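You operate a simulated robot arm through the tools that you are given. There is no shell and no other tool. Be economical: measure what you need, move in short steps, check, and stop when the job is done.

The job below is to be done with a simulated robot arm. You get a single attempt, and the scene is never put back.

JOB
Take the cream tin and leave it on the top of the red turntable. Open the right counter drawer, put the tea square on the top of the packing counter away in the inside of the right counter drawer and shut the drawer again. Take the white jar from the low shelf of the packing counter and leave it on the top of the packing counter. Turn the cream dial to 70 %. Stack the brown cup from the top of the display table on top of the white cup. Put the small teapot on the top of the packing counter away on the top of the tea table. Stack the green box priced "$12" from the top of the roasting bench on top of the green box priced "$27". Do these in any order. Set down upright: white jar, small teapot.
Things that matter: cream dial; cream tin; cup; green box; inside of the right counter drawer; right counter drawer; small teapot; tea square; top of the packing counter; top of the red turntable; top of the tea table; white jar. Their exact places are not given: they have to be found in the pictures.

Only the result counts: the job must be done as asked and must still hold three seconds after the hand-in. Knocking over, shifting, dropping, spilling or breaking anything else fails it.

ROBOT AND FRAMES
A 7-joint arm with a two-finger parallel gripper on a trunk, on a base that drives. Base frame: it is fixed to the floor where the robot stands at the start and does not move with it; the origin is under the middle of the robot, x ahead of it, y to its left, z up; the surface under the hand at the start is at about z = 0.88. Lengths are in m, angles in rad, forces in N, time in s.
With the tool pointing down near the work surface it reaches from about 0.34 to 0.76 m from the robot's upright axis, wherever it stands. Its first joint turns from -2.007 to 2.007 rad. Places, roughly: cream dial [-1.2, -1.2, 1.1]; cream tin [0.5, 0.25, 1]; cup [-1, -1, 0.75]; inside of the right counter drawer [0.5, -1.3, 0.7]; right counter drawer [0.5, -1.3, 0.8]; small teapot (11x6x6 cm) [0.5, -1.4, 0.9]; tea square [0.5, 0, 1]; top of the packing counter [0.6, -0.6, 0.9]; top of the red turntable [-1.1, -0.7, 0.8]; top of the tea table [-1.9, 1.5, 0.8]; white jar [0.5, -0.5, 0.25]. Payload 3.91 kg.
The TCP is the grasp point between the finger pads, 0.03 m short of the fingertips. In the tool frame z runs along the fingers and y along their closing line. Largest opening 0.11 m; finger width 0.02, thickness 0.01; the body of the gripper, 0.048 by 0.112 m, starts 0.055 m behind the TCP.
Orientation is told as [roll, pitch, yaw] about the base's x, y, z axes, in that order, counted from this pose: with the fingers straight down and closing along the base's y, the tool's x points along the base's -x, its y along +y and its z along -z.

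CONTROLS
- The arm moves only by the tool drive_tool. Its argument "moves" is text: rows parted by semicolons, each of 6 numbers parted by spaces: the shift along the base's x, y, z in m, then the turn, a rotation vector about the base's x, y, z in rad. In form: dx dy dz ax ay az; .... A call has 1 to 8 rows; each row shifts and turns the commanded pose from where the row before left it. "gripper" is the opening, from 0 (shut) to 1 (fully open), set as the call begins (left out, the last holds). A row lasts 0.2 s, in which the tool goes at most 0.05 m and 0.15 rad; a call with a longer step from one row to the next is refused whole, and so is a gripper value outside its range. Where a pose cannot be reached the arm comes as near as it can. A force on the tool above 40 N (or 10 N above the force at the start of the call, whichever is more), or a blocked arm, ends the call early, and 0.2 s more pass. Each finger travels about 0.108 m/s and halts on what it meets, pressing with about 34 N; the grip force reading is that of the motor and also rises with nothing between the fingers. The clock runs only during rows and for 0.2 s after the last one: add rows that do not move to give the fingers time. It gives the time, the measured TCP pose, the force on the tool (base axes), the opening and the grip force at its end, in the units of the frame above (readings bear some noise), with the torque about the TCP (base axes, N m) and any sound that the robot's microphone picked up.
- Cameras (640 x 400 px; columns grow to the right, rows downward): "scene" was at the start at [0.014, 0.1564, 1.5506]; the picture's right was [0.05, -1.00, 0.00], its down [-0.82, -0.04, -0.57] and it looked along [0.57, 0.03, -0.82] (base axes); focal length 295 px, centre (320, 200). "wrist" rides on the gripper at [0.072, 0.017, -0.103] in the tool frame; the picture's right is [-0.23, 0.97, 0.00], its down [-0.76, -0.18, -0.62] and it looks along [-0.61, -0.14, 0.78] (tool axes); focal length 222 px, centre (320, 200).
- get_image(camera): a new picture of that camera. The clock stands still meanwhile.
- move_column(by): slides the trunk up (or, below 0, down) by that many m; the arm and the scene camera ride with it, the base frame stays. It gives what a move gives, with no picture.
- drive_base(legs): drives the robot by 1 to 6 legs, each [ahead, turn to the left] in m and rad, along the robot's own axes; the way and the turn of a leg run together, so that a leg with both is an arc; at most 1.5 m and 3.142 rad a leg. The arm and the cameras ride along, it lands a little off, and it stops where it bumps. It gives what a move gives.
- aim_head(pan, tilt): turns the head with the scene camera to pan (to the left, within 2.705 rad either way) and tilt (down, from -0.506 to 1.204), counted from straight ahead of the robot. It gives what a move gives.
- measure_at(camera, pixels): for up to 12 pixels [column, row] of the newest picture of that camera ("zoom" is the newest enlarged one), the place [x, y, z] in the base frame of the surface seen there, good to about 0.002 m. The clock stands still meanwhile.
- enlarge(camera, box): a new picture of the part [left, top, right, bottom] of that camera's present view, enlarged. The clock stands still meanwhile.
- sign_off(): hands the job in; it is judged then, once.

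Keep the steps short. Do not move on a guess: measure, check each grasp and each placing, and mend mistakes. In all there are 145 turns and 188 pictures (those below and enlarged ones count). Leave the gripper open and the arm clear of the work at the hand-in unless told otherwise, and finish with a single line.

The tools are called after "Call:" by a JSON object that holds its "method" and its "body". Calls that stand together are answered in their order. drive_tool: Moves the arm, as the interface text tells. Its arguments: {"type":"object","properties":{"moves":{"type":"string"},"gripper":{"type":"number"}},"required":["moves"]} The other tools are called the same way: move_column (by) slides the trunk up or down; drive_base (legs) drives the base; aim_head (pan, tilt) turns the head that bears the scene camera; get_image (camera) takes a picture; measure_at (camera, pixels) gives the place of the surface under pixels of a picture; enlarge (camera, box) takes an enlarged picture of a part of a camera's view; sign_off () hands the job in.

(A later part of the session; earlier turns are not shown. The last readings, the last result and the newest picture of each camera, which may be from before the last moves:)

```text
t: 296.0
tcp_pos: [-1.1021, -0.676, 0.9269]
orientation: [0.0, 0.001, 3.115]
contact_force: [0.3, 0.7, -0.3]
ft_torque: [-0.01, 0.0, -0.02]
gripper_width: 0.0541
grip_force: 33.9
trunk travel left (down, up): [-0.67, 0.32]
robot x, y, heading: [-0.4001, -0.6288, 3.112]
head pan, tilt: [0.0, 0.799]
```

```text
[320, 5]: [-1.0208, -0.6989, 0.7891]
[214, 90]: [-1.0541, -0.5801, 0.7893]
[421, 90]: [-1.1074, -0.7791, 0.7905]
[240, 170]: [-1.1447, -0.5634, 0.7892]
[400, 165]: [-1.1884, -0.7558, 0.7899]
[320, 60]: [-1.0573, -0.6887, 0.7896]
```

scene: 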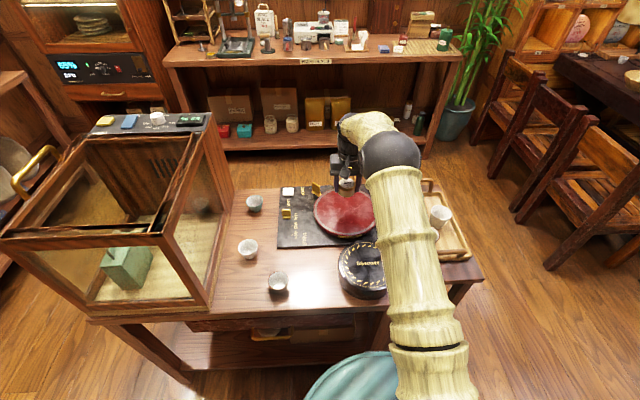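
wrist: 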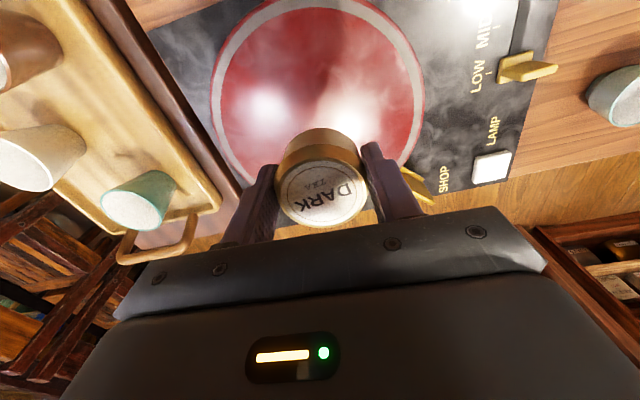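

Well within the turntable. Lower.

Call:
{"method": "drive_tool", "body": {"moves": "-0.008 0 -0.04 0 0 0; 0 0 -0.035 0 0 0; 0 0 -0.02 0 0 0; 0 0 -0.003 0 0 0; 0 0 0 0 0 0"}}

Call:
{"method": "drive_tool", "body": {"moves": "0 0 -0.002 0 0 0; 0 0 0 0 0 0"}}

Call:
{"method": "drive_tool", "body": {"moves": "0 0 -0.002 0 0 0; 0 0 0 0 0 0"}}

```text
t: 297.2
tcp_pos: [-1.1109, -0.6756, 0.8279]
orientation: [0.003, -0.001, 3.116]
contact_force: [0.1, -0.5, -1.2]
ft_torque: [0.0, -0.05, -0.01]
gripper_width: 0.0544
grip_force: 33.6
trunk travel left (down, up): [-0.67, 0.32]
robot x, y, heading: [-0.4007, -0.6301, 3.112]
head pan, tilt: [0.0, 0.799]
```

```text
t: 297.8
tcp_pos: [-1.1118, -0.6765, 0.8258]
orientation: [0.001, 0.0, 3.116]
contact_force: [0.9, 0.3, -0.8]
ft_torque: [0.01, 0.01, 0.0]
gripper_width: 0.0542
grip_force: 34.5
trunk travel left (down, up): [-0.67, 0.32]
robot x, y, heading: [-0.396, -0.6281, 3.109]
head pan, tilt: [0.0, 0.799]
```

```text
t: 298.4
tcp_pos: [-1.1108, -0.6765, 0.826]
orientation: [0.003, -0.003, 3.115]
contact_force: [-0.5, -0.3, 10.6]
ft_torque: [0.11, -0.11, 0.03]
gripper_width: 0.0544
grip_force: 34.3
trunk travel left (down, up): [-0.67, 0.32]
robot x, y, heading: [-0.402, -0.6281, 3.106]
head pan, tilt: [0.0, 0.799]
```

Call:
{"method": "drive_tool", "body": {"moves": "0 0 0 0 0 0; 0 0 0 0 0 0; 0 0 0 0 0 0; 0 0 0.04 0 0 0; 0 0 0.05 0 0 0; 0 0 0.05 0 0 0; 0.04 0 0.02 0 0 0; 0.04 0 0 0 0 0", "gripper": 0.75}}

Call:
{"method": "get_image", "body": {"camera": "wrist"}}

Call:
{"method": "enlarge", "body": {"camera": "scene", "box": [200, 160, 480, 335]}}

Call:
{"method": "enlarge", "body": {"camera": "scene", "box": [220, 180, 320, 300]}}

```text
t: 300.2
tcp_pos: [-1.0304, -0.6749, 0.9847]
orientation: [0.002, -0.001, 3.116]
contact_force: [1.5, -0.1, 0.4]
ft_torque: [0.03, 0.02, 0.0]
gripper_width: 0.0824
grip_force: 0.0
trunk travel left (down, up): [-0.67, 0.32]
robot x, y, heading: [-0.3971, -0.6282, 3.111]
head pan, tilt: [0.0, 0.799]
```

```text
87 pictures are left
```

wrist: 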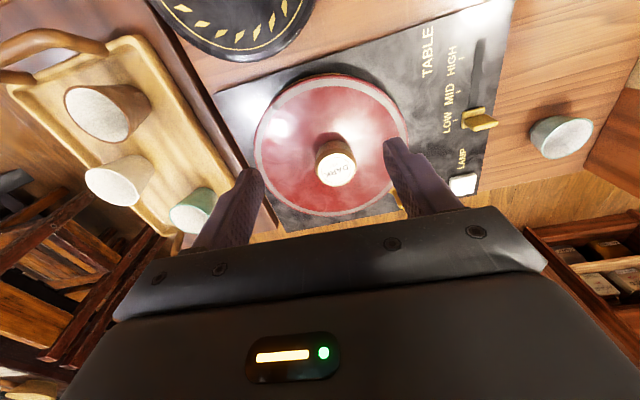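

```text
2.29 times, centred on (340, 248) of scene
```

zoom: 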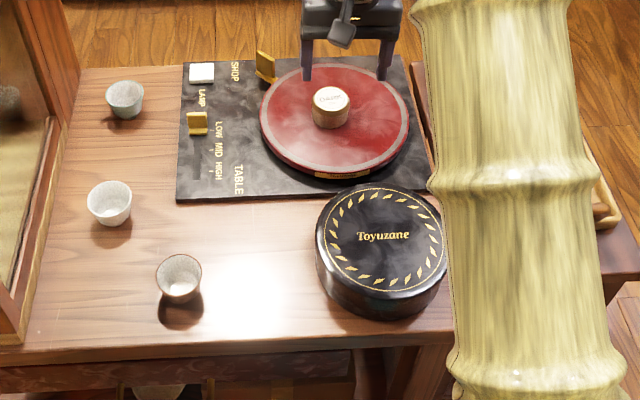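

```text
3.33 times, centred on (270, 240) of scene
```

zoom: 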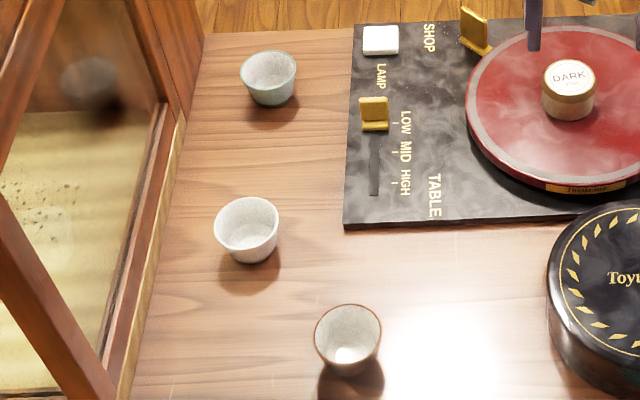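

Tin is on the turntable. Now the brown cup (−0.87, −0.89) and white cup (−0.98, −1.0). Move above the brown cup, rotating the tool +90° so it closes along x (camera away from the case).

Call:
{"method": "drive_tool", "body": {"moves": "0.02 -0.03 0.03 0 0 0.143; 0.02 -0.03 0.02 0 0 0.143; 0.02 -0.03 0.02 0 0 0.143; 0.02 -0.03 0 0 0 0.143; 0.02 -0.03 0 0 0 0.143; 0.02 -0.03 0 0 0 0.143; 0.02 -0.02 0 0 0 0.143; 0.02 -0.015 0 0 0 0.143"}}

Call:
{"method": "drive_tool", "body": {"moves": "0 0 0 0 0 0.143; 0 0 0 0 0 0.143; 0 0 0 0 0 0.14; 0 0 0 0 0 0"}}

Call:
{"method": "get_image", "body": {"camera": "wrist"}}

Call:
{"method": "get_image", "body": {"camera": "scene"}}

```text
t: 302.0
tcp_pos: [-0.8705, -0.8918, 1.0533]
orientation: [0.002, 0.0, -2.022]
contact_force: [-0.5, -0.6, 0.1]
ft_torque: [-0.02, 0.02, -0.01]
gripper_width: 0.0823
grip_force: 0.1
trunk travel left (down, up): [-0.67, 0.32]
robot x, y, heading: [-0.4005, -0.6286, 3.113]
head pan, tilt: [0.0, 0.799]
```

```text
t: 303.0
tcp_pos: [-0.8698, -0.8911, 1.0538]
orientation: [0.002, 0.001, -1.596]
contact_force: [0.4, 0.3, 0.0]
ft_torque: [-0.03, 0.01, 0.01]
gripper_width: 0.0825
grip_force: 0.0
trunk travel left (down, up): [-0.67, 0.32]
robot x, y, heading: [-0.3975, -0.6314, 3.113]
head pan, tilt: [0.0, 0.799]
```

```text
84 pictures are left
```

wrist: 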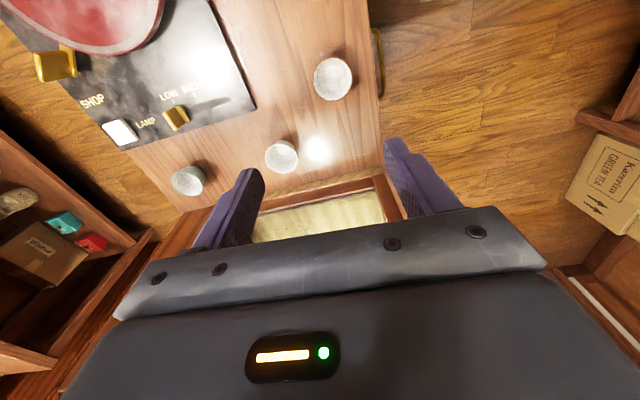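

```text
83 pictures are left
```

scene: 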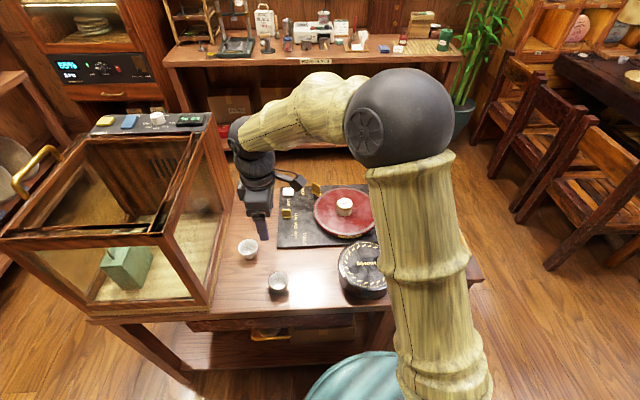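

Call:
{"method": "enlarge", "body": {"camera": "wrist", "box": [160, 40, 400, 210]}}

Call:
{"method": "measure_at", "body": {"camera": "zoom", "pixels": [[417, 102], [508, 102], [462, 57], [462, 150], [284, 308], [366, 308], [325, 274], [325, 350], [462, 100], [325, 310], [560, 390]]}}

Call:
{"method": "enlarge", "body": {"camera": "scene", "box": [225, 225, 305, 300]}}

Call:
{"method": "measure_at", "body": {"camera": "zoom", "pixels": [[178, 150], [178, 240], [95, 190], [178, 270], [425, 400], [425, 480], [425, 540], [425, 560], [180, 280], [343, 440], [505, 440]]}}

```text
2.35 times, centred on (280, 125) of wrist
```

zoom: 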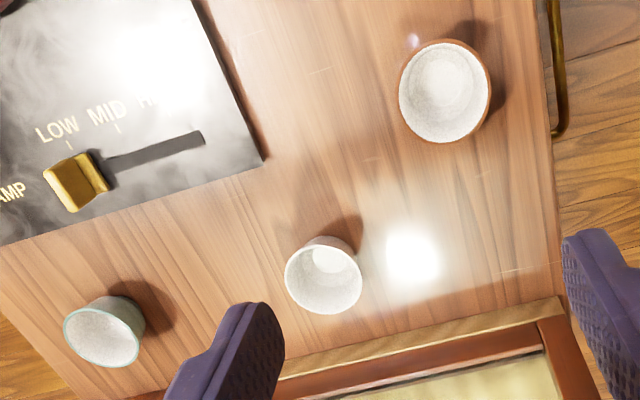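

```text
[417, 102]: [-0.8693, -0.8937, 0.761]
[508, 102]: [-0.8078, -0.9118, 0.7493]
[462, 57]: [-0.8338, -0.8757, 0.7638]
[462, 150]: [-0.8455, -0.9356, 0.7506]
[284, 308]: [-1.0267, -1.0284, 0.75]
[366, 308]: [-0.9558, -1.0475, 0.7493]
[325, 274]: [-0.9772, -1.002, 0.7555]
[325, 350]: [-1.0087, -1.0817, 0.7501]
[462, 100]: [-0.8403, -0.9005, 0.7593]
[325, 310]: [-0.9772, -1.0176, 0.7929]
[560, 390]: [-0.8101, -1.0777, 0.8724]
```

```text
5.33 times, centred on (265, 262) of scene
```

zoom: 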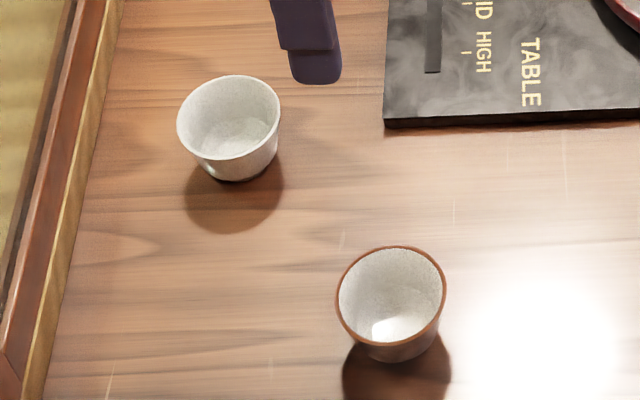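

```text
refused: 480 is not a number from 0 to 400
```

Call:
{"method": "measure_at", "body": {"camera": "zoom", "pixels": [[228, 165], [228, 77], [180, 118], [278, 110], [230, 120], [235, 178], [390, 345], [390, 248], [338, 300], [445, 290], [392, 300], [400, 358]]}}

```text
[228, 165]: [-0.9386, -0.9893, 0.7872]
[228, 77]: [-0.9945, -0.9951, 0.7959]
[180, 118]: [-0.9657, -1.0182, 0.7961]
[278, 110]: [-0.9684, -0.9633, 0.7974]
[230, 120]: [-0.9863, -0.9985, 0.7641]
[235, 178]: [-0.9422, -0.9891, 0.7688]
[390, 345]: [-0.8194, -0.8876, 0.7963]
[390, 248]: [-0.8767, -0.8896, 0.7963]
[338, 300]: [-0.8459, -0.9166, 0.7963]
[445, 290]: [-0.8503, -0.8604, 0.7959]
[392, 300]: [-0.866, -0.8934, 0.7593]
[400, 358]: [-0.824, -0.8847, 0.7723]
```

Brown cup: centre (−0.848, −0.8885), rim z 0.796, Ø57 mm. White cup: centre (−0.967, −0.991), rim 0.797. Descend onto the brown cup, tips ~13 mm below the rim.

Call:
{"method": "drive_tool", "body": {"moves": "0.022 0.0025 -0.04 0 0 0; 0 0 -0.05 0 0 0; 0 0 -0.05 0 0 0; 0 0 -0.05 0 0 0; 0 0 -0.035 0 0 0; 0 0 -0.017 0 0 0; 0 0 0 0 0 0"}}

Call:
{"method": "get_image", "body": {"camera": "wrist"}}

Call:
{"method": "enlarge", "body": {"camera": "scene", "box": [200, 190, 360, 310]}}

```text
t: 304.6
tcp_pos: [-0.8482, -0.8873, 0.8144]
orientation: [0.004, 0.0, -1.598]
contact_force: [-1.0, 0.0, 0.2]
ft_torque: [0.02, 0.01, 0.02]
gripper_width: 0.0825
grip_force: 0.2
trunk travel left (down, up): [-0.67, 0.32]
robot x, y, heading: [-0.3975, -0.6272, 3.108]
head pan, tilt: [0.0, 0.799]
```

```text
80 pictures are left
```

wrist: 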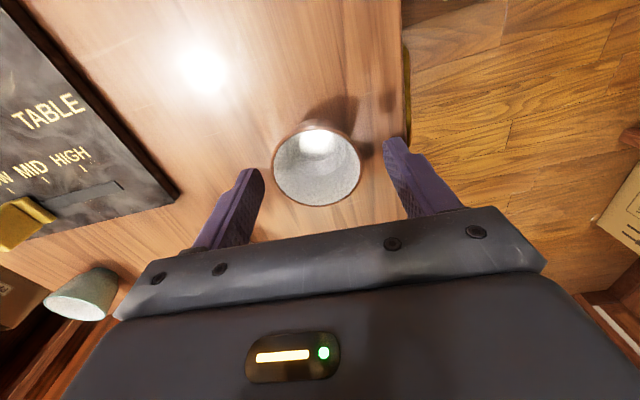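

```text
3.33 times, centred on (280, 250) of scene
```

zoom: 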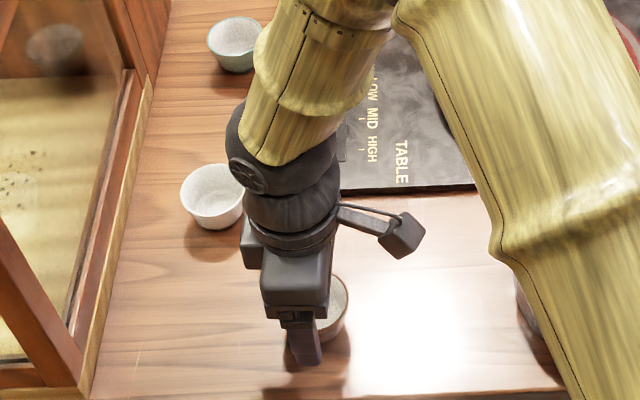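

Call:
{"method": "drive_tool", "body": {"moves": "0 0 0 0 0 0; 0 0 0 0 0 0; 0 0 0 0 0 0", "gripper": 0}}

Call:
{"method": "drive_tool", "body": {"moves": "0 0 0.03 0 0 0; 0 0 0.05 0 0 0; 0 0 0 0 0 0"}}

Call:
{"method": "get_image", "body": {"camera": "wrist"}}

```text
t: 305.4
tcp_pos: [-0.8484, -0.8875, 0.8142]
orientation: [0.002, -0.001, -1.598]
contact_force: [-0.1, 0.0, -0.4]
ft_torque: [-0.02, -0.01, -0.05]
gripper_width: 0.0585
grip_force: 34.1
trunk travel left (down, up): [-0.67, 0.32]
robot x, y, heading: [-0.3945, -0.6307, 3.116]
head pan, tilt: [0.0, 0.799]
```

```text
t: 306.2
tcp_pos: [-0.8479, -0.8897, 0.8945]
orientation: [0.002, 0.0, -1.599]
contact_force: [0.5, 0.8, -0.7]
ft_torque: [-0.03, -0.01, -0.02]
gripper_width: 0.0583
grip_force: 33.7
trunk travel left (down, up): [-0.67, 0.32]
robot x, y, heading: [-0.3993, -0.6275, 3.107]
head pan, tilt: [0.0, 0.799]
```

```text
78 pictures are left
```

wrist: 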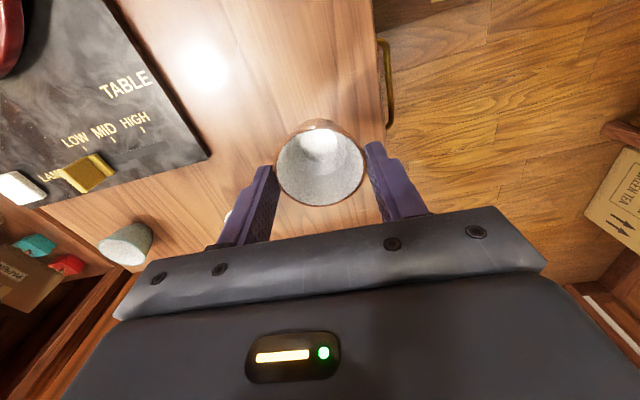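

Cup held. Move above the white cup.

Call:
{"method": "drive_tool", "body": {"moves": "-0.03 -0.025 0 0 0 0; -0.03 -0.025 0 0 0 0; -0.03 -0.025 0 0 0 0; -0.029 -0.0265 0 0 0 0; 0 0 0 0 0 0; 0 0 0 0 0 0"}}

Call:
{"method": "get_image", "body": {"camera": "wrist"}}

Call:
{"method": "enlarge", "body": {"camera": "scene", "box": [180, 170, 340, 290]}}

```text
t: 307.6
tcp_pos: [-0.9674, -0.9913, 0.8916]
orientation: [0.001, 0.003, -1.598]
contact_force: [0.4, 0.2, -0.3]
ft_torque: [-0.01, 0.02, 0.01]
gripper_width: 0.0583
grip_force: 33.9
trunk travel left (down, up): [-0.67, 0.32]
robot x, y, heading: [-0.3953, -0.6316, 3.109]
head pan, tilt: [0.0, 0.799]
```

```text
77 pictures are left
```

wrist: 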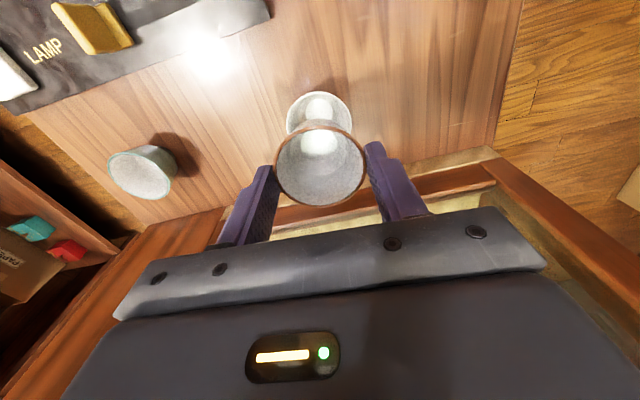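

```text
3.33 times, centred on (260, 230) of scene
```

zoom: 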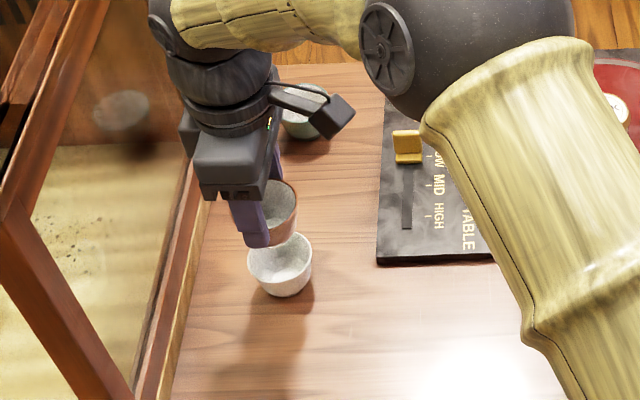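

Call:
{"method": "measure_at", "body": {"camera": "wrist", "pixels": [[289, 115], [350, 115], [318, 93], [293, 105]]}}

Call:
{"method": "measure_at", "body": {"camera": "zoom", "pixels": [[185, 220], [80, 50], [150, 30], [165, 20], [250, 260], [310, 250], [280, 290], [275, 75], [30, 170], [90, 20]]}}

```text
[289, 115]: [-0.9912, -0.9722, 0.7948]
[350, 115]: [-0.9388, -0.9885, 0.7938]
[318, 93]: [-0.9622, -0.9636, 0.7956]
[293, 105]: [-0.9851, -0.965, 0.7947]
```

```text
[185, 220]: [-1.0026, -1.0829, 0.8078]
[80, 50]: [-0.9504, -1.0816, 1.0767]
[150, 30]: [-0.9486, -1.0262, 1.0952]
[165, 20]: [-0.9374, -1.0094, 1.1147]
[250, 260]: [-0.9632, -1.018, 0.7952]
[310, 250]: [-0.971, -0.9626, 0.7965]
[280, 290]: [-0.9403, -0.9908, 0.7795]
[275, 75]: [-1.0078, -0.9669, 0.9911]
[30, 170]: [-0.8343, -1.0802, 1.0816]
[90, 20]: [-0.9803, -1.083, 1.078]
```

Aligned. Lower stepwise until contact.

Call:
{"method": "drive_tool", "body": {"moves": "0.001 0.001 -0.02 0 0 0; 0 0 -0.015 0 0 0; 0 0 -0.01 0 0 0; 0 0 0 0 0 0"}}

Call:
{"method": "drive_tool", "body": {"moves": "0 0 -0.005 0 0 0; 0 0 0 0 0 0; 0 0 -0.004 0 0 0; 0 0 0 0 0 0"}}

Call:
{"method": "get_image", "body": {"camera": "wrist"}}

```text
t: 308.6
tcp_pos: [-0.9671, -0.9887, 0.8477]
orientation: [0.002, 0.0, -1.598]
contact_force: [0.4, -0.4, -0.9]
ft_torque: [-0.01, 0.03, 0.0]
gripper_width: 0.0584
grip_force: 34.5
trunk travel left (down, up): [-0.67, 0.32]
robot x, y, heading: [-0.395, -0.6295, 3.11]
head pan, tilt: [0.0, 0.799]
```

```text
t: 309.6
tcp_pos: [-0.9665, -0.9897, 0.8383]
orientation: [0.002, 0.001, -1.599]
contact_force: [-0.4, -0.8, -0.7]
ft_torque: [-0.01, 0.02, 0.01]
gripper_width: 0.0586
grip_force: 34.0
trunk travel left (down, up): [-0.67, 0.32]
robot x, y, heading: [-0.4, -0.6319, 3.106]
head pan, tilt: [0.0, 0.799]
```

```text
75 pictures are left
```

wrist: 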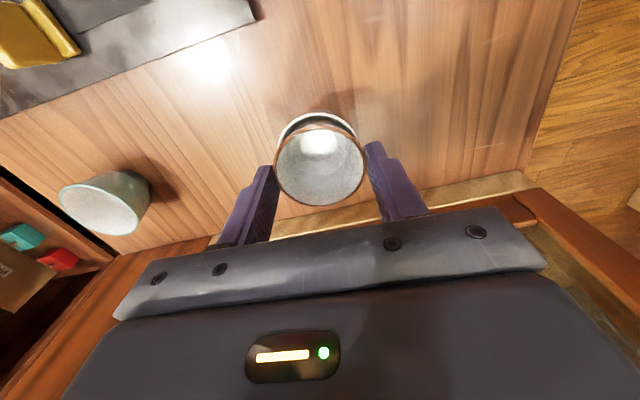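

Call:
{"method": "drive_tool", "body": {"moves": "0 0 -0.003 0 0 0; 0 0 0 0 0 0"}}

Call:
{"method": "drive_tool", "body": {"moves": "0 0 -0.003 0 0 0; 0 0 0 0 0 0"}}

```text
t: 310.2
tcp_pos: [-0.9676, -0.9895, 0.8356]
orientation: [0.002, -0.001, -1.6]
contact_force: [-1.0, -0.9, 1.7]
ft_torque: [-0.06, 0.01, 0.0]
gripper_width: 0.0586
grip_force: 34.4
trunk travel left (down, up): [-0.67, 0.32]
robot x, y, heading: [-0.4039, -0.6291, 3.11]
head pan, tilt: [0.0, 0.799]
```

```text
t: 310.8
tcp_pos: [-0.966, -0.9901, 0.8354]
orientation: [-0.001, -0.004, -1.596]
contact_force: [-1.7, -2.9, 13.5]
ft_torque: [-0.15, 0.09, -0.03]
gripper_width: 0.0587
grip_force: 34.0
trunk travel left (down, up): [-0.67, 0.32]
robot x, y, heading: [-0.4001, -0.6294, 3.114]
head pan, tilt: [0.0, 0.799]
```

Seated (13 N). Release gently and rise.

Call:
{"method": "drive_tool", "body": {"moves": "0 0 0.002 0 0 0; 0 0 0 0 0 0; 0 0 0 0 0 0; 0 0 0 0 0 0; 0 0 0.03 0 0 0; 0 0 0.04 0 0 0; 0 0.02 0.04 0 0 0", "gripper": 0.75}}

Call:
{"method": "get_image", "body": {"camera": "wrist"}}

Call:
{"method": "enlarge", "body": {"camera": "scene", "box": [180, 170, 340, 290]}}

```text
t: 312.4
tcp_pos: [-0.9664, -0.9689, 0.9445]
orientation: [0.002, -0.002, -1.597]
contact_force: [-0.3, -0.4, 0.0]
ft_torque: [0.01, -0.01, 0.02]
gripper_width: 0.0823
grip_force: 0.1
trunk travel left (down, up): [-0.67, 0.32]
robot x, y, heading: [-0.4008, -0.6282, 3.109]
head pan, tilt: [0.0, 0.799]
```

```text
74 pictures are left
```

wrist: 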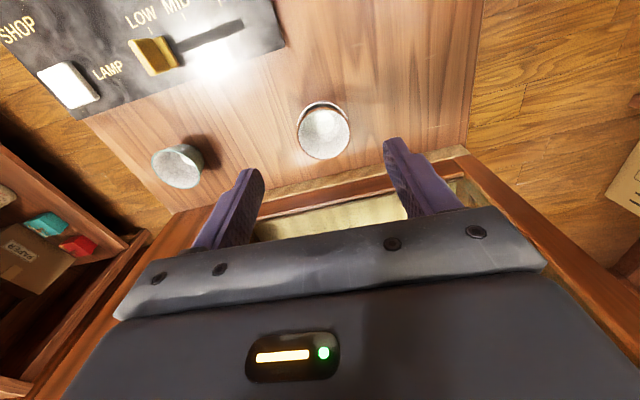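

```text
3.33 times, centred on (260, 230) of scene
```

zoom: 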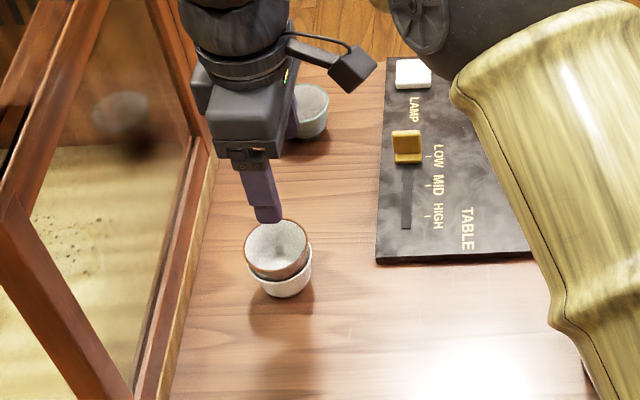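

Cups stacked. Now inspect the dial on the case's control panel.

Call:
{"method": "enlarge", "body": {"camera": "scene", "box": [80, 90, 220, 180]}}

Call:
{"method": "measure_at", "body": {"camera": "scene", "pixels": [[157, 118], [100, 122], [190, 120], [130, 122], [95, 130], [205, 130], [15, 180], [50, 150], [160, 235], [20, 235], [205, 115], [105, 116]]}}

```text
4.44 times, centred on (150, 135) of scene
```

zoom: 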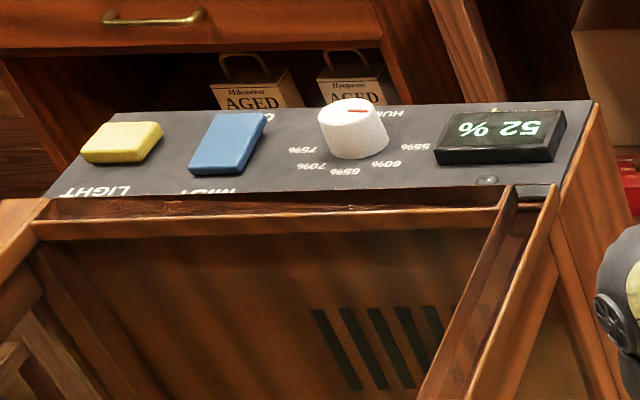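

```text
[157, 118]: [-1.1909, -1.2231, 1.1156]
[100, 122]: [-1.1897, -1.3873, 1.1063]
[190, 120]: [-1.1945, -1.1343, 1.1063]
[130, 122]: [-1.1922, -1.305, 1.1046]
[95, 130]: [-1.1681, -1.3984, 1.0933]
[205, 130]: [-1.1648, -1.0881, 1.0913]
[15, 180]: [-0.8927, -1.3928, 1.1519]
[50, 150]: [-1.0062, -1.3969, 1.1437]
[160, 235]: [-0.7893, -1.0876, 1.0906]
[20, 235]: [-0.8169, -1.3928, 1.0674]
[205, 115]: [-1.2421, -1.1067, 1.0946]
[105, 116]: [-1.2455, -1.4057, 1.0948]
```

Labels on the dial run around the knob on the +x side; I'll approach from the −y end of the table, between it and the roasting bench. First raise and retract the arm.

Call:
{"method": "move_column", "body": {"by": 0.28}}

Call:
{"method": "drive_tool", "body": {"moves": "0.02 0.04 0 0 0 -0.147; 0.02 0.04 0 0 0 -0.147; 0.02 0.04 0 0 0 -0.147; 0.02 0.04 0 0 0 -0.147; 0.02 0.04 0 0 0 -0.147; 0.02 0.04 0 0 0 -0.147; 0.02 0.04 0 0 0 -0.147; 0.0 0.03 0 0 0 -0.147"}}

Call:
{"method": "drive_tool", "body": {"moves": "0 0 0 0 0 -0.147; 0 0 0 0 0 -0.147; 0 0 0 0 0 -0.1"}}

Call:
{"method": "drive_base", "body": {"legs": [[-0.07, 0], [0, 1.571], [1.25, 0]]}}

Call:
{"method": "aim_head", "body": {"pan": -1.0, "tilt": 0.7}}

Call:
{"method": "get_image", "body": {"camera": "scene"}}

```text
t: 315.2
tcp_pos: [-0.9661, -0.9687, 1.2244]
orientation: [0.001, 0.0, -1.599]
contact_force: [-0.9, 0.1, -0.5]
ft_torque: [0.01, -0.01, 0.01]
gripper_width: 0.0828
grip_force: 0.2
trunk travel left (down, up): [-0.95, 0.04]
robot x, y, heading: [-0.3959, -0.6297, 3.111]
head pan, tilt: [0.0, 0.799]
```

```text
t: 317.0
tcp_pos: [-0.8256, -0.657, 1.225]
orientation: [0.002, -0.003, -2.776]
contact_force: [-0.2, -0.3, 0.0]
ft_torque: [0.0, 0.0, -0.02]
gripper_width: 0.0826
grip_force: 0.1
trunk travel left (down, up): [-0.95, 0.04]
robot x, y, heading: [-0.3964, -0.6287, 3.109]
head pan, tilt: [0.0, 0.799]
```

```text
t: 317.8
tcp_pos: [-0.8265, -0.6575, 1.224]
orientation: [0.001, 0.0, 3.116]
contact_force: [-0.1, -1.2, 1.2]
ft_torque: [0.02, -0.02, -0.02]
gripper_width: 0.0827
grip_force: 0.1
trunk travel left (down, up): [-0.95, 0.04]
robot x, y, heading: [-0.3993, -0.632, 3.112]
head pan, tilt: [0.0, 0.799]
```

```text
t: 331.4
tcp_pos: [-0.3484, -2.3146, 1.2242]
orientation: [0.002, 0.001, -1.604]
contact_force: [0.2, -0.1, 0.7]
ft_torque: [0.02, 0.01, -0.01]
gripper_width: 0.0826
grip_force: 0.0
trunk travel left (down, up): [-0.95, 0.04]
robot x, y, heading: [-0.3724, -1.8858, -1.607]
head pan, tilt: [0.0, 0.799]
```

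```text
t: 332.7
tcp_pos: [-0.3479, -2.3165, 1.2239]
orientation: [0.001, 0.0, -1.603]
contact_force: [0.3, 0.0, -0.2]
ft_torque: [-0.01, -0.02, -0.01]
gripper_width: 0.0823
grip_force: 0.0
trunk travel left (down, up): [-0.95, 0.04]
robot x, y, heading: [-0.3713, -1.8859, -1.613]
head pan, tilt: [-1.0, 0.7]
```

```text
71 pictures are left
```

scene: 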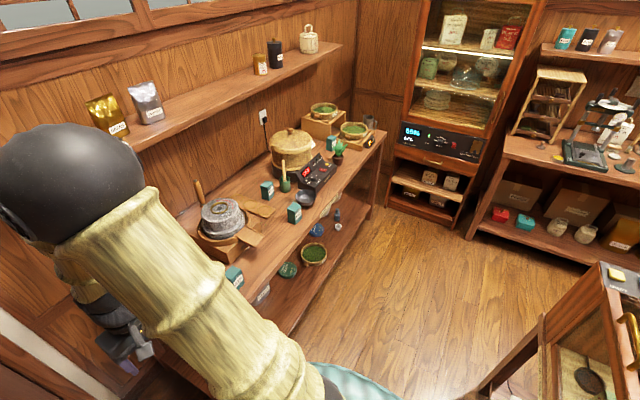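

Call:
{"method": "measure_at", "body": {"camera": "scene", "pixels": [[268, 185], [294, 206], [234, 268], [331, 137], [383, 133], [300, 230], [360, 165], [540, 330], [620, 300], [305, 195], [288, 180], [470, 230]]}}

Call:
{"method": "enlarge", "body": {"camera": "scene", "box": [190, 90, 390, 300]}}

```text
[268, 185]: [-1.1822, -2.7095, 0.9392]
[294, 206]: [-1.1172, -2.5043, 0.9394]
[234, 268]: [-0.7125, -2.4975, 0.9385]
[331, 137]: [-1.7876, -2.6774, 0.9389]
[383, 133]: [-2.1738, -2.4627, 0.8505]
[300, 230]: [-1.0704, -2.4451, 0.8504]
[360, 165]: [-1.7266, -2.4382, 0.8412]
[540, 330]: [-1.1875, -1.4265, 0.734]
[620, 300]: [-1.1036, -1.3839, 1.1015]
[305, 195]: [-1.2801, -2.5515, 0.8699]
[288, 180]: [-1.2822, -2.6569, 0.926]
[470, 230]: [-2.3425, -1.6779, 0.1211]
```

```text
1.90 times, centred on (290, 195) of scene
```

zoom: 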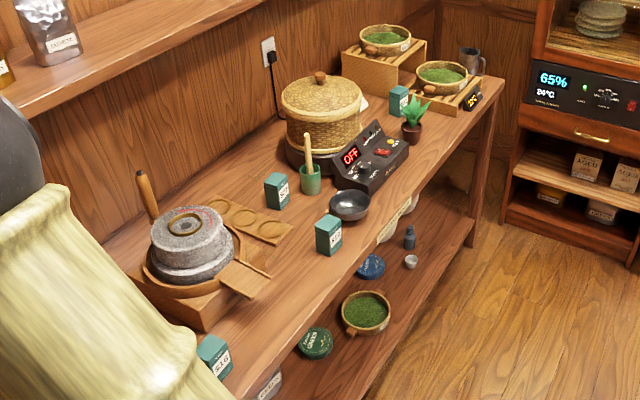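

Turn to face −x and drive in between display table and roasting bench (y≈−1.9) to x≈−1.15.

Call:
{"method": "drive_base", "body": {"legs": [[0, -1.535], [0.78, 0]]}}

Call:
{"method": "aim_head", "body": {"pan": -1.4, "tilt": 0.75}}

Call:
{"method": "get_image", "body": {"camera": "scene"}}

Call:
{"method": "aim_head", "body": {"pan": 1.4, "tilt": 0.8}}

Call:
{"method": "get_image", "body": {"camera": "scene"}}

```text
t: 343.0
tcp_pos: [-1.5785, -1.9177, 1.225]
orientation: [0.002, 0.0, 3.137]
contact_force: [0.9, 1.0, 0.4]
ft_torque: [-0.04, -0.06, -0.01]
gripper_width: 0.0825
grip_force: 0.0
trunk travel left (down, up): [-0.95, 0.04]
robot x, y, heading: [-1.1493, -1.8842, 3.137]
head pan, tilt: [-1.0, 0.7]
```

```text
t: 343.9
tcp_pos: [-1.5781, -1.92, 1.2235]
orientation: [0.002, 0.0, 3.138]
contact_force: [-0.6, 0.0, -0.4]
ft_torque: [0.01, 0.01, 0.0]
gripper_width: 0.0823
grip_force: 0.0
trunk travel left (down, up): [-0.95, 0.04]
robot x, y, heading: [-1.1472, -1.8798, 3.134]
head pan, tilt: [-1.4, 0.75]
```

```text
69 pictures are left
```

scene: 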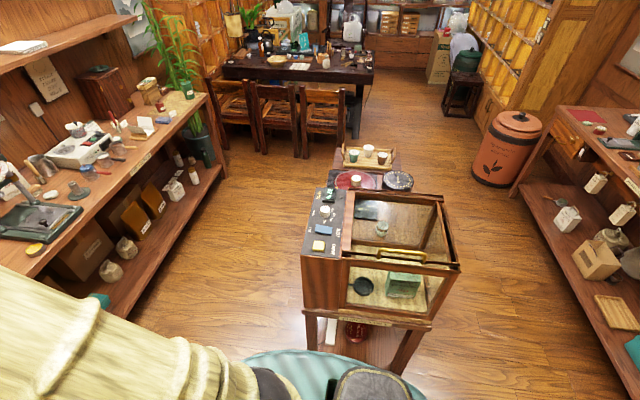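

```text
t: 346.3
tcp_pos: [-1.5781, -1.9179, 1.2244]
orientation: [0.001, 0.001, 3.137]
contact_force: [0.4, 1.1, -0.2]
ft_torque: [0.03, -0.03, 0.0]
gripper_width: 0.0827
grip_force: 0.1
trunk travel left (down, up): [-0.95, 0.04]
robot x, y, heading: [-1.1499, -1.8833, 3.133]
head pan, tilt: [1.4, 0.799]
```

```text
68 pictures are left
```

scene: 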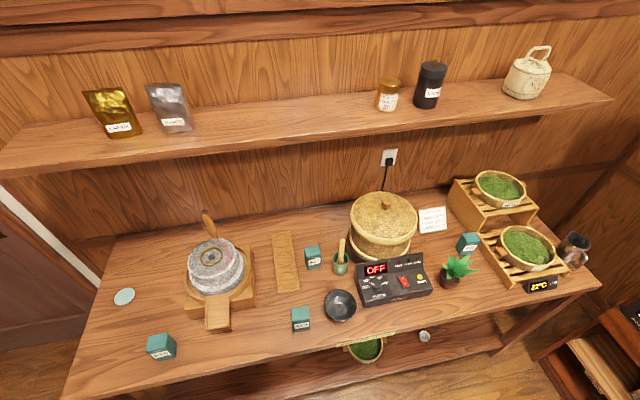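

Read the price tags.

Call:
{"method": "enlarge", "body": {"camera": "scene", "box": [270, 230, 350, 340]}}

Call:
{"method": "enlarge", "body": {"camera": "scene", "box": [430, 215, 500, 265]}}

Call:
{"method": "enlarge", "body": {"camera": "scene", "box": [135, 320, 205, 370]}}

```text
3.64 times, centred on (310, 285) of scene
```

zoom: 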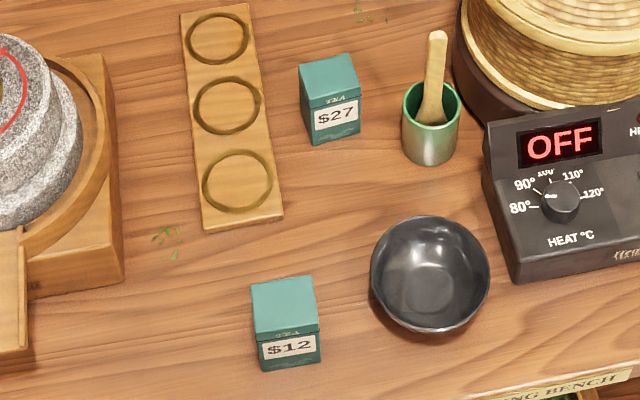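

```text
8.00 times, centred on (465, 240) of scene
```

zoom: 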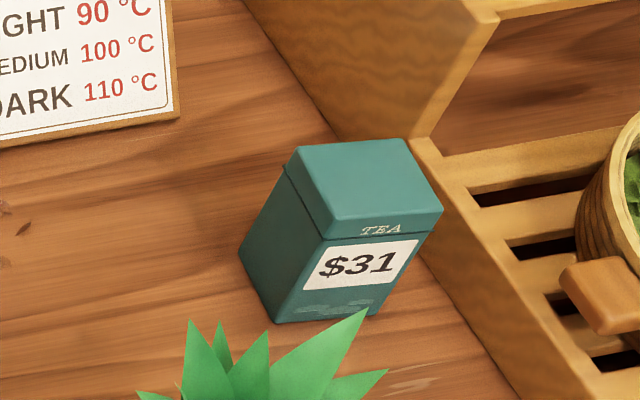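

```text
8.00 times, centred on (170, 345) of scene
```

zoom: 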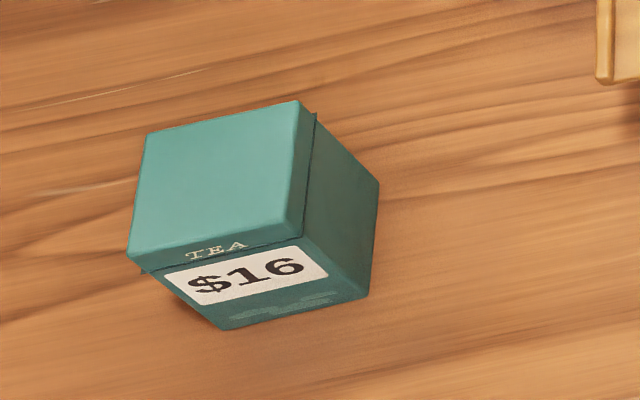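

$12 is the front box, $27 the rear. I'm beside the dial now (to the robot's right), so do the dial first: swing the arm to the right above the panel.

Call:
{"method": "drive_tool", "body": {"moves": "0.012 0.046 0 0 0 -0.098; 0.012 0.046 0 0 0 -0.098; 0.012 0.046 0 0 0 -0.098; 0.012 0.046 0 0 0 -0.098; 0.012 0.046 0 0 0 -0.098; 0.012 0.046 0 0 0 -0.098; 0.012 0.046 0 0 0 -0.098; 0.012 0.046 0 0 0 -0.098", "gripper": 0.6}}

Call:
{"method": "drive_tool", "body": {"moves": "0.035 0.031 0 0 0 -0.098; 0.035 0.031 0 0 0 -0.098; 0.035 0.031 0 0 0 -0.098; 0.035 0.031 0 0 0 -0.098; 0.035 0.031 0 0 0 -0.098; 0.035 0.031 0 0 0 -0.098; 0.035 0.031 0 0 0 -0.098; 0.035 0.031 0 0 0 -0.098"}}

Call:
{"method": "get_image", "body": {"camera": "wrist"}}

```text
t: 348.1
tcp_pos: [-1.4796, -1.5479, 1.2253]
orientation: [0.002, 0.001, 2.352]
contact_force: [0.0, 0.9, 0.5]
ft_torque: [-0.03, 0.02, 0.01]
gripper_width: 0.066
grip_force: 0.0
trunk travel left (down, up): [-0.95, 0.04]
robot x, y, heading: [-1.151, -1.8831, 3.132]
head pan, tilt: [1.4, 0.799]
```

```text
t: 349.9
tcp_pos: [-1.1992, -1.3013, 1.2234]
orientation: [0.002, 0.0, 1.568]
contact_force: [-0.2, -0.3, 0.7]
ft_torque: [-0.03, -0.01, -0.03]
gripper_width: 0.066
grip_force: 0.0
trunk travel left (down, up): [-0.95, 0.04]
robot x, y, heading: [-1.1554, -1.8822, 3.133]
head pan, tilt: [1.4, 0.799]
```

```text
64 pictures are left
```

wrist: 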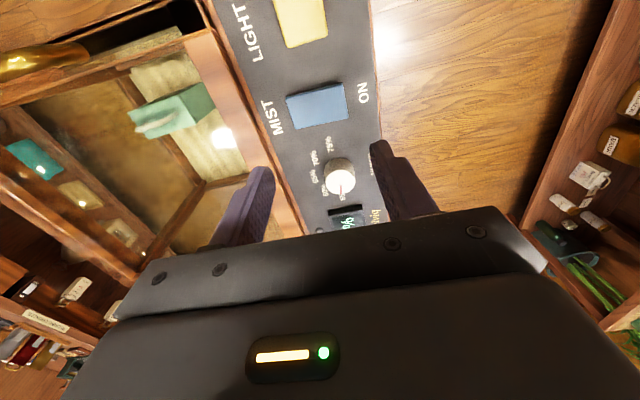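

Zoom on the knob.

Call:
{"method": "enlarge", "body": {"camera": "wrist", "box": [285, 125, 385, 240]}}

Call:
{"method": "measure_at", "body": {"camera": "zoom", "pixels": [[327, 180], [280, 180], [150, 90], [85, 120], [90, 180], [130, 230], [230, 255], [255, 75], [190, 280], [340, 200]]}}

```text
3.48 times, centred on (335, 182) of wrist
```

zoom: 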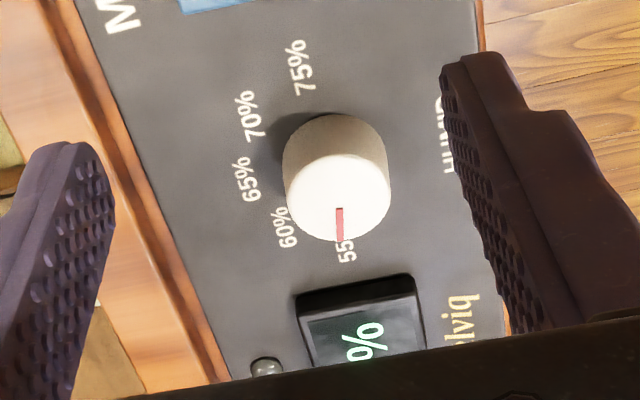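

```text
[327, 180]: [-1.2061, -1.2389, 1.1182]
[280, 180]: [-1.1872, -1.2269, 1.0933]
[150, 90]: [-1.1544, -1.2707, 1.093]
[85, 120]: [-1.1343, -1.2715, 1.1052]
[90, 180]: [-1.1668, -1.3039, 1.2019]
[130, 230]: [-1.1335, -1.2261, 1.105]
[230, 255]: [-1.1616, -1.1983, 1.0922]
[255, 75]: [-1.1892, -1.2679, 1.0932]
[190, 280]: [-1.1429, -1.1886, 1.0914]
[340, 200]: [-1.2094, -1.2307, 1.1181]
```

Call:
{"method": "measure_at", "body": {"camera": "zoom", "pixels": [[300, 68], [247, 115], [247, 180], [286, 228], [345, 252], [338, 197], [290, 197], [388, 195], [338, 156], [340, 238], [339, 210]]}}

```text
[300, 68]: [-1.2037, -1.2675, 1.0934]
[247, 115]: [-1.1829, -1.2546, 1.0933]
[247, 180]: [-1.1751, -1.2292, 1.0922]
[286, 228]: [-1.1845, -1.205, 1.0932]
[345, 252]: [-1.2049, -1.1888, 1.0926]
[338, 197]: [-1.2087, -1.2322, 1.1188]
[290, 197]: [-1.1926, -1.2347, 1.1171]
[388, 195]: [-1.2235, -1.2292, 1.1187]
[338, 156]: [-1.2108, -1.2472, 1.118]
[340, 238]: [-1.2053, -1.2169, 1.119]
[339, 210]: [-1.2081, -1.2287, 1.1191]
```

Knob centre (−1.208, −1.231), top z 1.118, Ø31 mm. Labels: 75 at −84°, 70 at −43°, 65 at 2°, 60 at 48°, 55 at 86°; pointer ≈77°. So turn by about −120° (clockwise from above). Pre-rotate the hand +1.0 rad above the knob.

Call:
{"method": "drive_tool", "body": {"moves": "-0.003 0.02 0 0 0 0.143; -0.003 0.02 0 0 0 0.143; -0.003 0.02 0 0 0 0.143; 0 0.01 0 0 0 0.143; 0 0 0 0 0 0.143; 0 0 0 0 0 0.143; 0 0 -0.03 0 0 0.143; 0 0 0 0 0 0", "gripper": 0.55}}

Call:
{"method": "get_image", "body": {"camera": "wrist"}}

```text
t: 351.7
tcp_pos: [-1.2103, -1.2331, 1.1932]
orientation: [0.001, -0.001, 2.572]
contact_force: [0.8, 0.1, 0.9]
ft_torque: [0.0, -0.01, 0.01]
gripper_width: 0.0605
grip_force: 0.0
trunk travel left (down, up): [-0.95, 0.04]
robot x, y, heading: [-1.1504, -1.8791, 3.132]
head pan, tilt: [1.4, 0.799]
```

```text
62 pictures are left
```

wrist: 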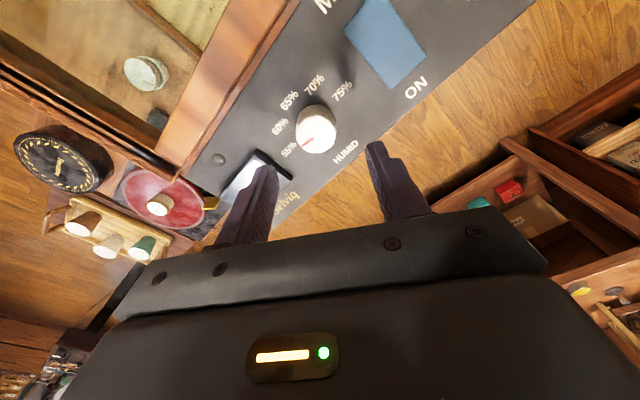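

Call:
{"method": "enlarge", "body": {"camera": "wrist", "box": [220, 60, 400, 200]}}

Call:
{"method": "measure_at", "body": {"camera": "zoom", "pixels": [[140, 335], [260, 395], [180, 355], [290, 300], [340, 265], [300, 285], [265, 250], [415, 255], [340, 210], [345, 320], [270, 325]]}}

```text
2.86 times, centred on (310, 130) of wrist
```

zoom: 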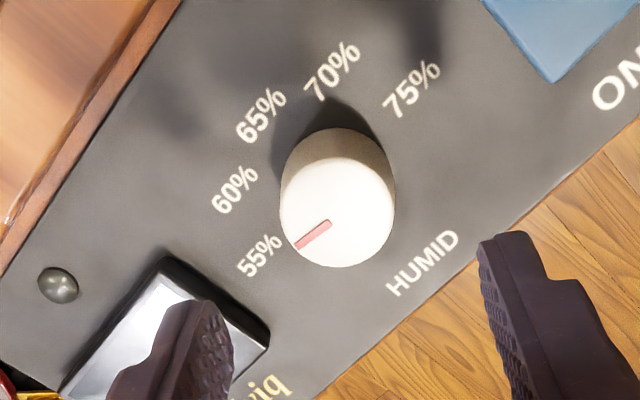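

```text
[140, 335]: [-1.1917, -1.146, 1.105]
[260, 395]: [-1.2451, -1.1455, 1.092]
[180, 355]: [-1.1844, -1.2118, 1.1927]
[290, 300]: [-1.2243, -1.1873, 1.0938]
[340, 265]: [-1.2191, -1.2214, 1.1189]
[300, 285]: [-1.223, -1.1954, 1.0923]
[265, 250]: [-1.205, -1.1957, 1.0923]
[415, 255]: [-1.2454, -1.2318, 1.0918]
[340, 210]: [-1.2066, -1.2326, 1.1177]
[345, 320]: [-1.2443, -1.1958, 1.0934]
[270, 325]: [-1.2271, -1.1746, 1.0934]
```

Call:
{"method": "measure_at", "body": {"camera": "zoom", "pixels": [[329, 223], [297, 246], [313, 235], [260, 256], [235, 190], [261, 115], [332, 72], [412, 88], [338, 162], [340, 264], [285, 210], [392, 215]]}}

```text
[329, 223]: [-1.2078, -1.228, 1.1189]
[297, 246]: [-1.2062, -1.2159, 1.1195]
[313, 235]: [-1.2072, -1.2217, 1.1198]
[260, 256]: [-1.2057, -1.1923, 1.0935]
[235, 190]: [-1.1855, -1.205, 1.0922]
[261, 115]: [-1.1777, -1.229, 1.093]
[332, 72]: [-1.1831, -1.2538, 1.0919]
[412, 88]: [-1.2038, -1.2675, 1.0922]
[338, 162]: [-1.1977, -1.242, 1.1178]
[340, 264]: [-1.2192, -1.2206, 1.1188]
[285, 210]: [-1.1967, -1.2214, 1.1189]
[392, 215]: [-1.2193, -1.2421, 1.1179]
```

Pointer ≈83°, label 70 at ≈−42°. Descend and grip the knob.

Call:
{"method": "drive_tool", "body": {"moves": "0.002 0.0015 -0.03 0 0 0; 0 0 -0.025 0 0 0; 0 0 -0.009 0 0 0; 0 0 0 0 0 0"}}

Call:
{"method": "drive_tool", "body": {"moves": "0 0 0 0 0 0; 0 0 0 0 0 0; 0 0 0 0 0 0", "gripper": 0}}

```text
t: 352.7
tcp_pos: [-1.2079, -1.2308, 1.1305]
orientation: [-0.001, -0.002, 2.57]
contact_force: [0.3, 0.2, 0.1]
ft_torque: [0.04, -0.02, -0.03]
gripper_width: 0.0606
grip_force: 0.0
trunk travel left (down, up): [-0.95, 0.04]
robot x, y, heading: [-1.1527, -1.8815, 3.131]
head pan, tilt: [1.4, 0.799]
```

```text
t: 353.5
tcp_pos: [-1.208, -1.2302, 1.1301]
orientation: [0.003, 0.0, 2.57]
contact_force: [0.2, 0.1, -0.8]
ft_torque: [0.11, 0.05, 0.02]
gripper_width: 0.035
grip_force: 45.3
trunk travel left (down, up): [-0.95, 0.04]
robot x, y, heading: [-1.1487, -1.8811, 3.131]
head pan, tilt: [1.4, 0.799]
```

Gripped (35 mm). Rotate −1.1 rad first and check.

Call:
{"method": "drive_tool", "body": {"moves": "0 0 0 0 0 -0.14; 0 0 0 0 0 -0.14; 0 0 0 0 0 -0.14; 0 0 0 0 0 -0.14; 0 0 0 0 0 -0.14; 0 0 0 0 0 -0.14; 0 0 0 0 0 -0.14; 0 0 0 0 0 -0.12"}}

Call:
{"method": "drive_tool", "body": {"moves": "0 0 0 0 0 -0.14; 0 0 0 0 0 -0.14; 0 0 0 0 0 -0.14; 0 0 0 0 0 -0.14; 0 0 0 0 0 -0.14; 0 0 0 0 0 -0.14; 0 0 0 0 0 -0.14; 0 0 0 0 0 -0.1"}}

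Call:
{"method": "get_image", "body": {"camera": "wrist"}}

```text
t: 355.3
tcp_pos: [-1.2069, -1.23, 1.1314]
orientation: [0.0, 0.001, 1.468]
contact_force: [7.8, 3.7, -6.0]
ft_torque: [0.19, -0.35, -0.02]
gripper_width: 0.0348
grip_force: 45.1
trunk travel left (down, up): [-0.95, 0.04]
robot x, y, heading: [-1.1491, -1.8836, 3.133]
head pan, tilt: [1.4, 0.799]
```

```text
t: 357.1
tcp_pos: [-1.206, -1.2311, 1.1301]
orientation: [0.002, 0.0, 0.388]
contact_force: [11.6, -2.6, -7.5]
ft_torque: [-0.07, -0.47, 0.0]
gripper_width: 0.0349
grip_force: 45.2
trunk travel left (down, up): [-0.95, 0.04]
robot x, y, heading: [-1.1516, -1.8803, 3.136]
head pan, tilt: [1.4, 0.799]
```

```text
60 pictures are left
```

wrist: 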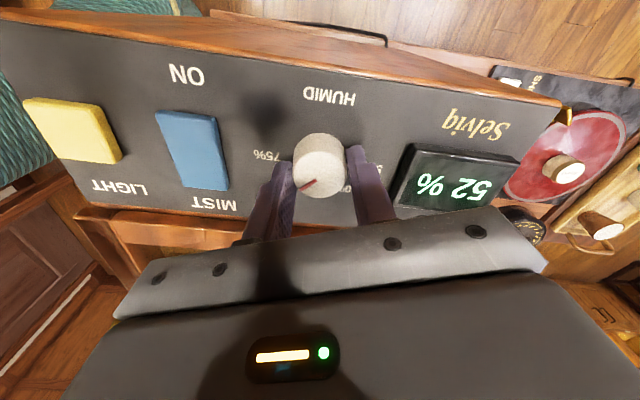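

Call:
{"method": "enlarge", "body": {"camera": "wrist", "box": [240, 120, 400, 220]}}

Call:
{"method": "measure_at", "body": {"camera": "zoom", "pixels": [[247, 270], [300, 240], [312, 190], [312, 310], [215, 250], [420, 240], [105, 140]]}}

```text
4.00 times, centred on (320, 170) of wrist
```

zoom: 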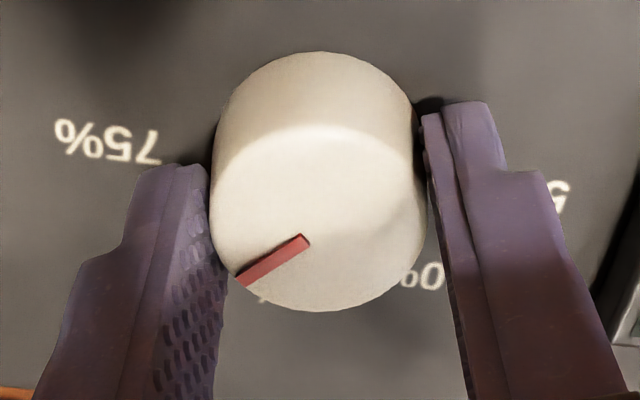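

```text
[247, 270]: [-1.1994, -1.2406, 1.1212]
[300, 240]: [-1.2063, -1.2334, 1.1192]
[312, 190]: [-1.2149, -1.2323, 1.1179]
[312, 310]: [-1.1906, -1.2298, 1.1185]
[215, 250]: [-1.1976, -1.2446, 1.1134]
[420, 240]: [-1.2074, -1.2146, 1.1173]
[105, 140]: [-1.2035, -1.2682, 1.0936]
```

Pointer reads about −42…−46°, i.e. around 70 %. Release, rise and check from above.

Call:
{"method": "drive_tool", "body": {"moves": "0 0 0 0 0 0; 0 0 0 0 0 0; 0 0 0.03 0 0 0; 0 0 0.04 0 0 0; 0 -0.04 0 0 0 0; 0 -0.03 0 0 0 0; 0 0 0 0 0 0", "gripper": 0.6}}

Call:
{"method": "enlarge", "body": {"camera": "wrist", "box": [180, 60, 400, 220]}}

```text
t: 358.7
tcp_pos: [-1.2087, -1.3012, 1.2008]
orientation: [0.003, 0.0, 0.391]
contact_force: [0.2, -0.2, -0.4]
ft_torque: [-0.03, -0.01, -0.04]
gripper_width: 0.0661
grip_force: 0.0
trunk travel left (down, up): [-0.95, 0.04]
robot x, y, heading: [-1.154, -1.8792, 3.132]
head pan, tilt: [1.4, 0.799]
```

```text
2.50 times, centred on (290, 140) of wrist
```

zoom: 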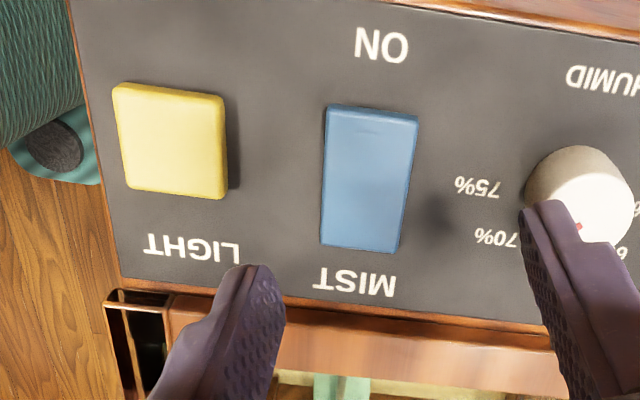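

Call:
{"method": "drive_tool", "body": {"moves": "0.0 0.04 0.02 0 0 0; 0.02 0.03 0.02 0 0 0; 0.02 0 0 0 0 0; 0 0 0 0 0 0"}}

Call:
{"method": "enlarge", "body": {"camera": "wrist", "box": [250, 70, 410, 190]}}

```text
t: 359.7
tcp_pos: [-1.1685, -1.2307, 1.2392]
orientation: [-0.001, 0.0, 0.392]
contact_force: [-1.4, 0.0, 0.4]
ft_torque: [-0.01, -0.02, 0.04]
gripper_width: 0.066
grip_force: 0.0
trunk travel left (down, up): [-0.95, 0.04]
robot x, y, heading: [-1.1519, -1.8831, 3.134]
head pan, tilt: [1.4, 0.799]
```

```text
3.33 times, centred on (330, 130) of wrist
```

zoom: 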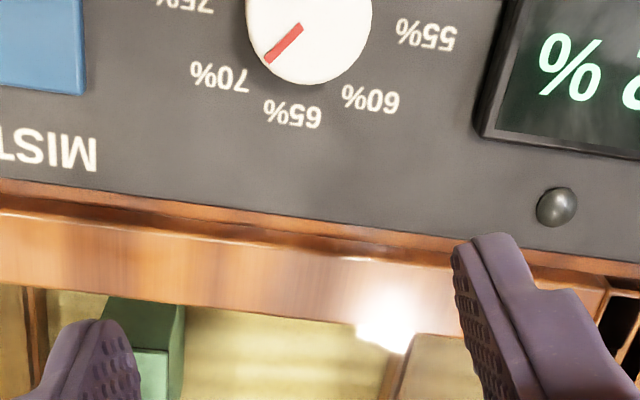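

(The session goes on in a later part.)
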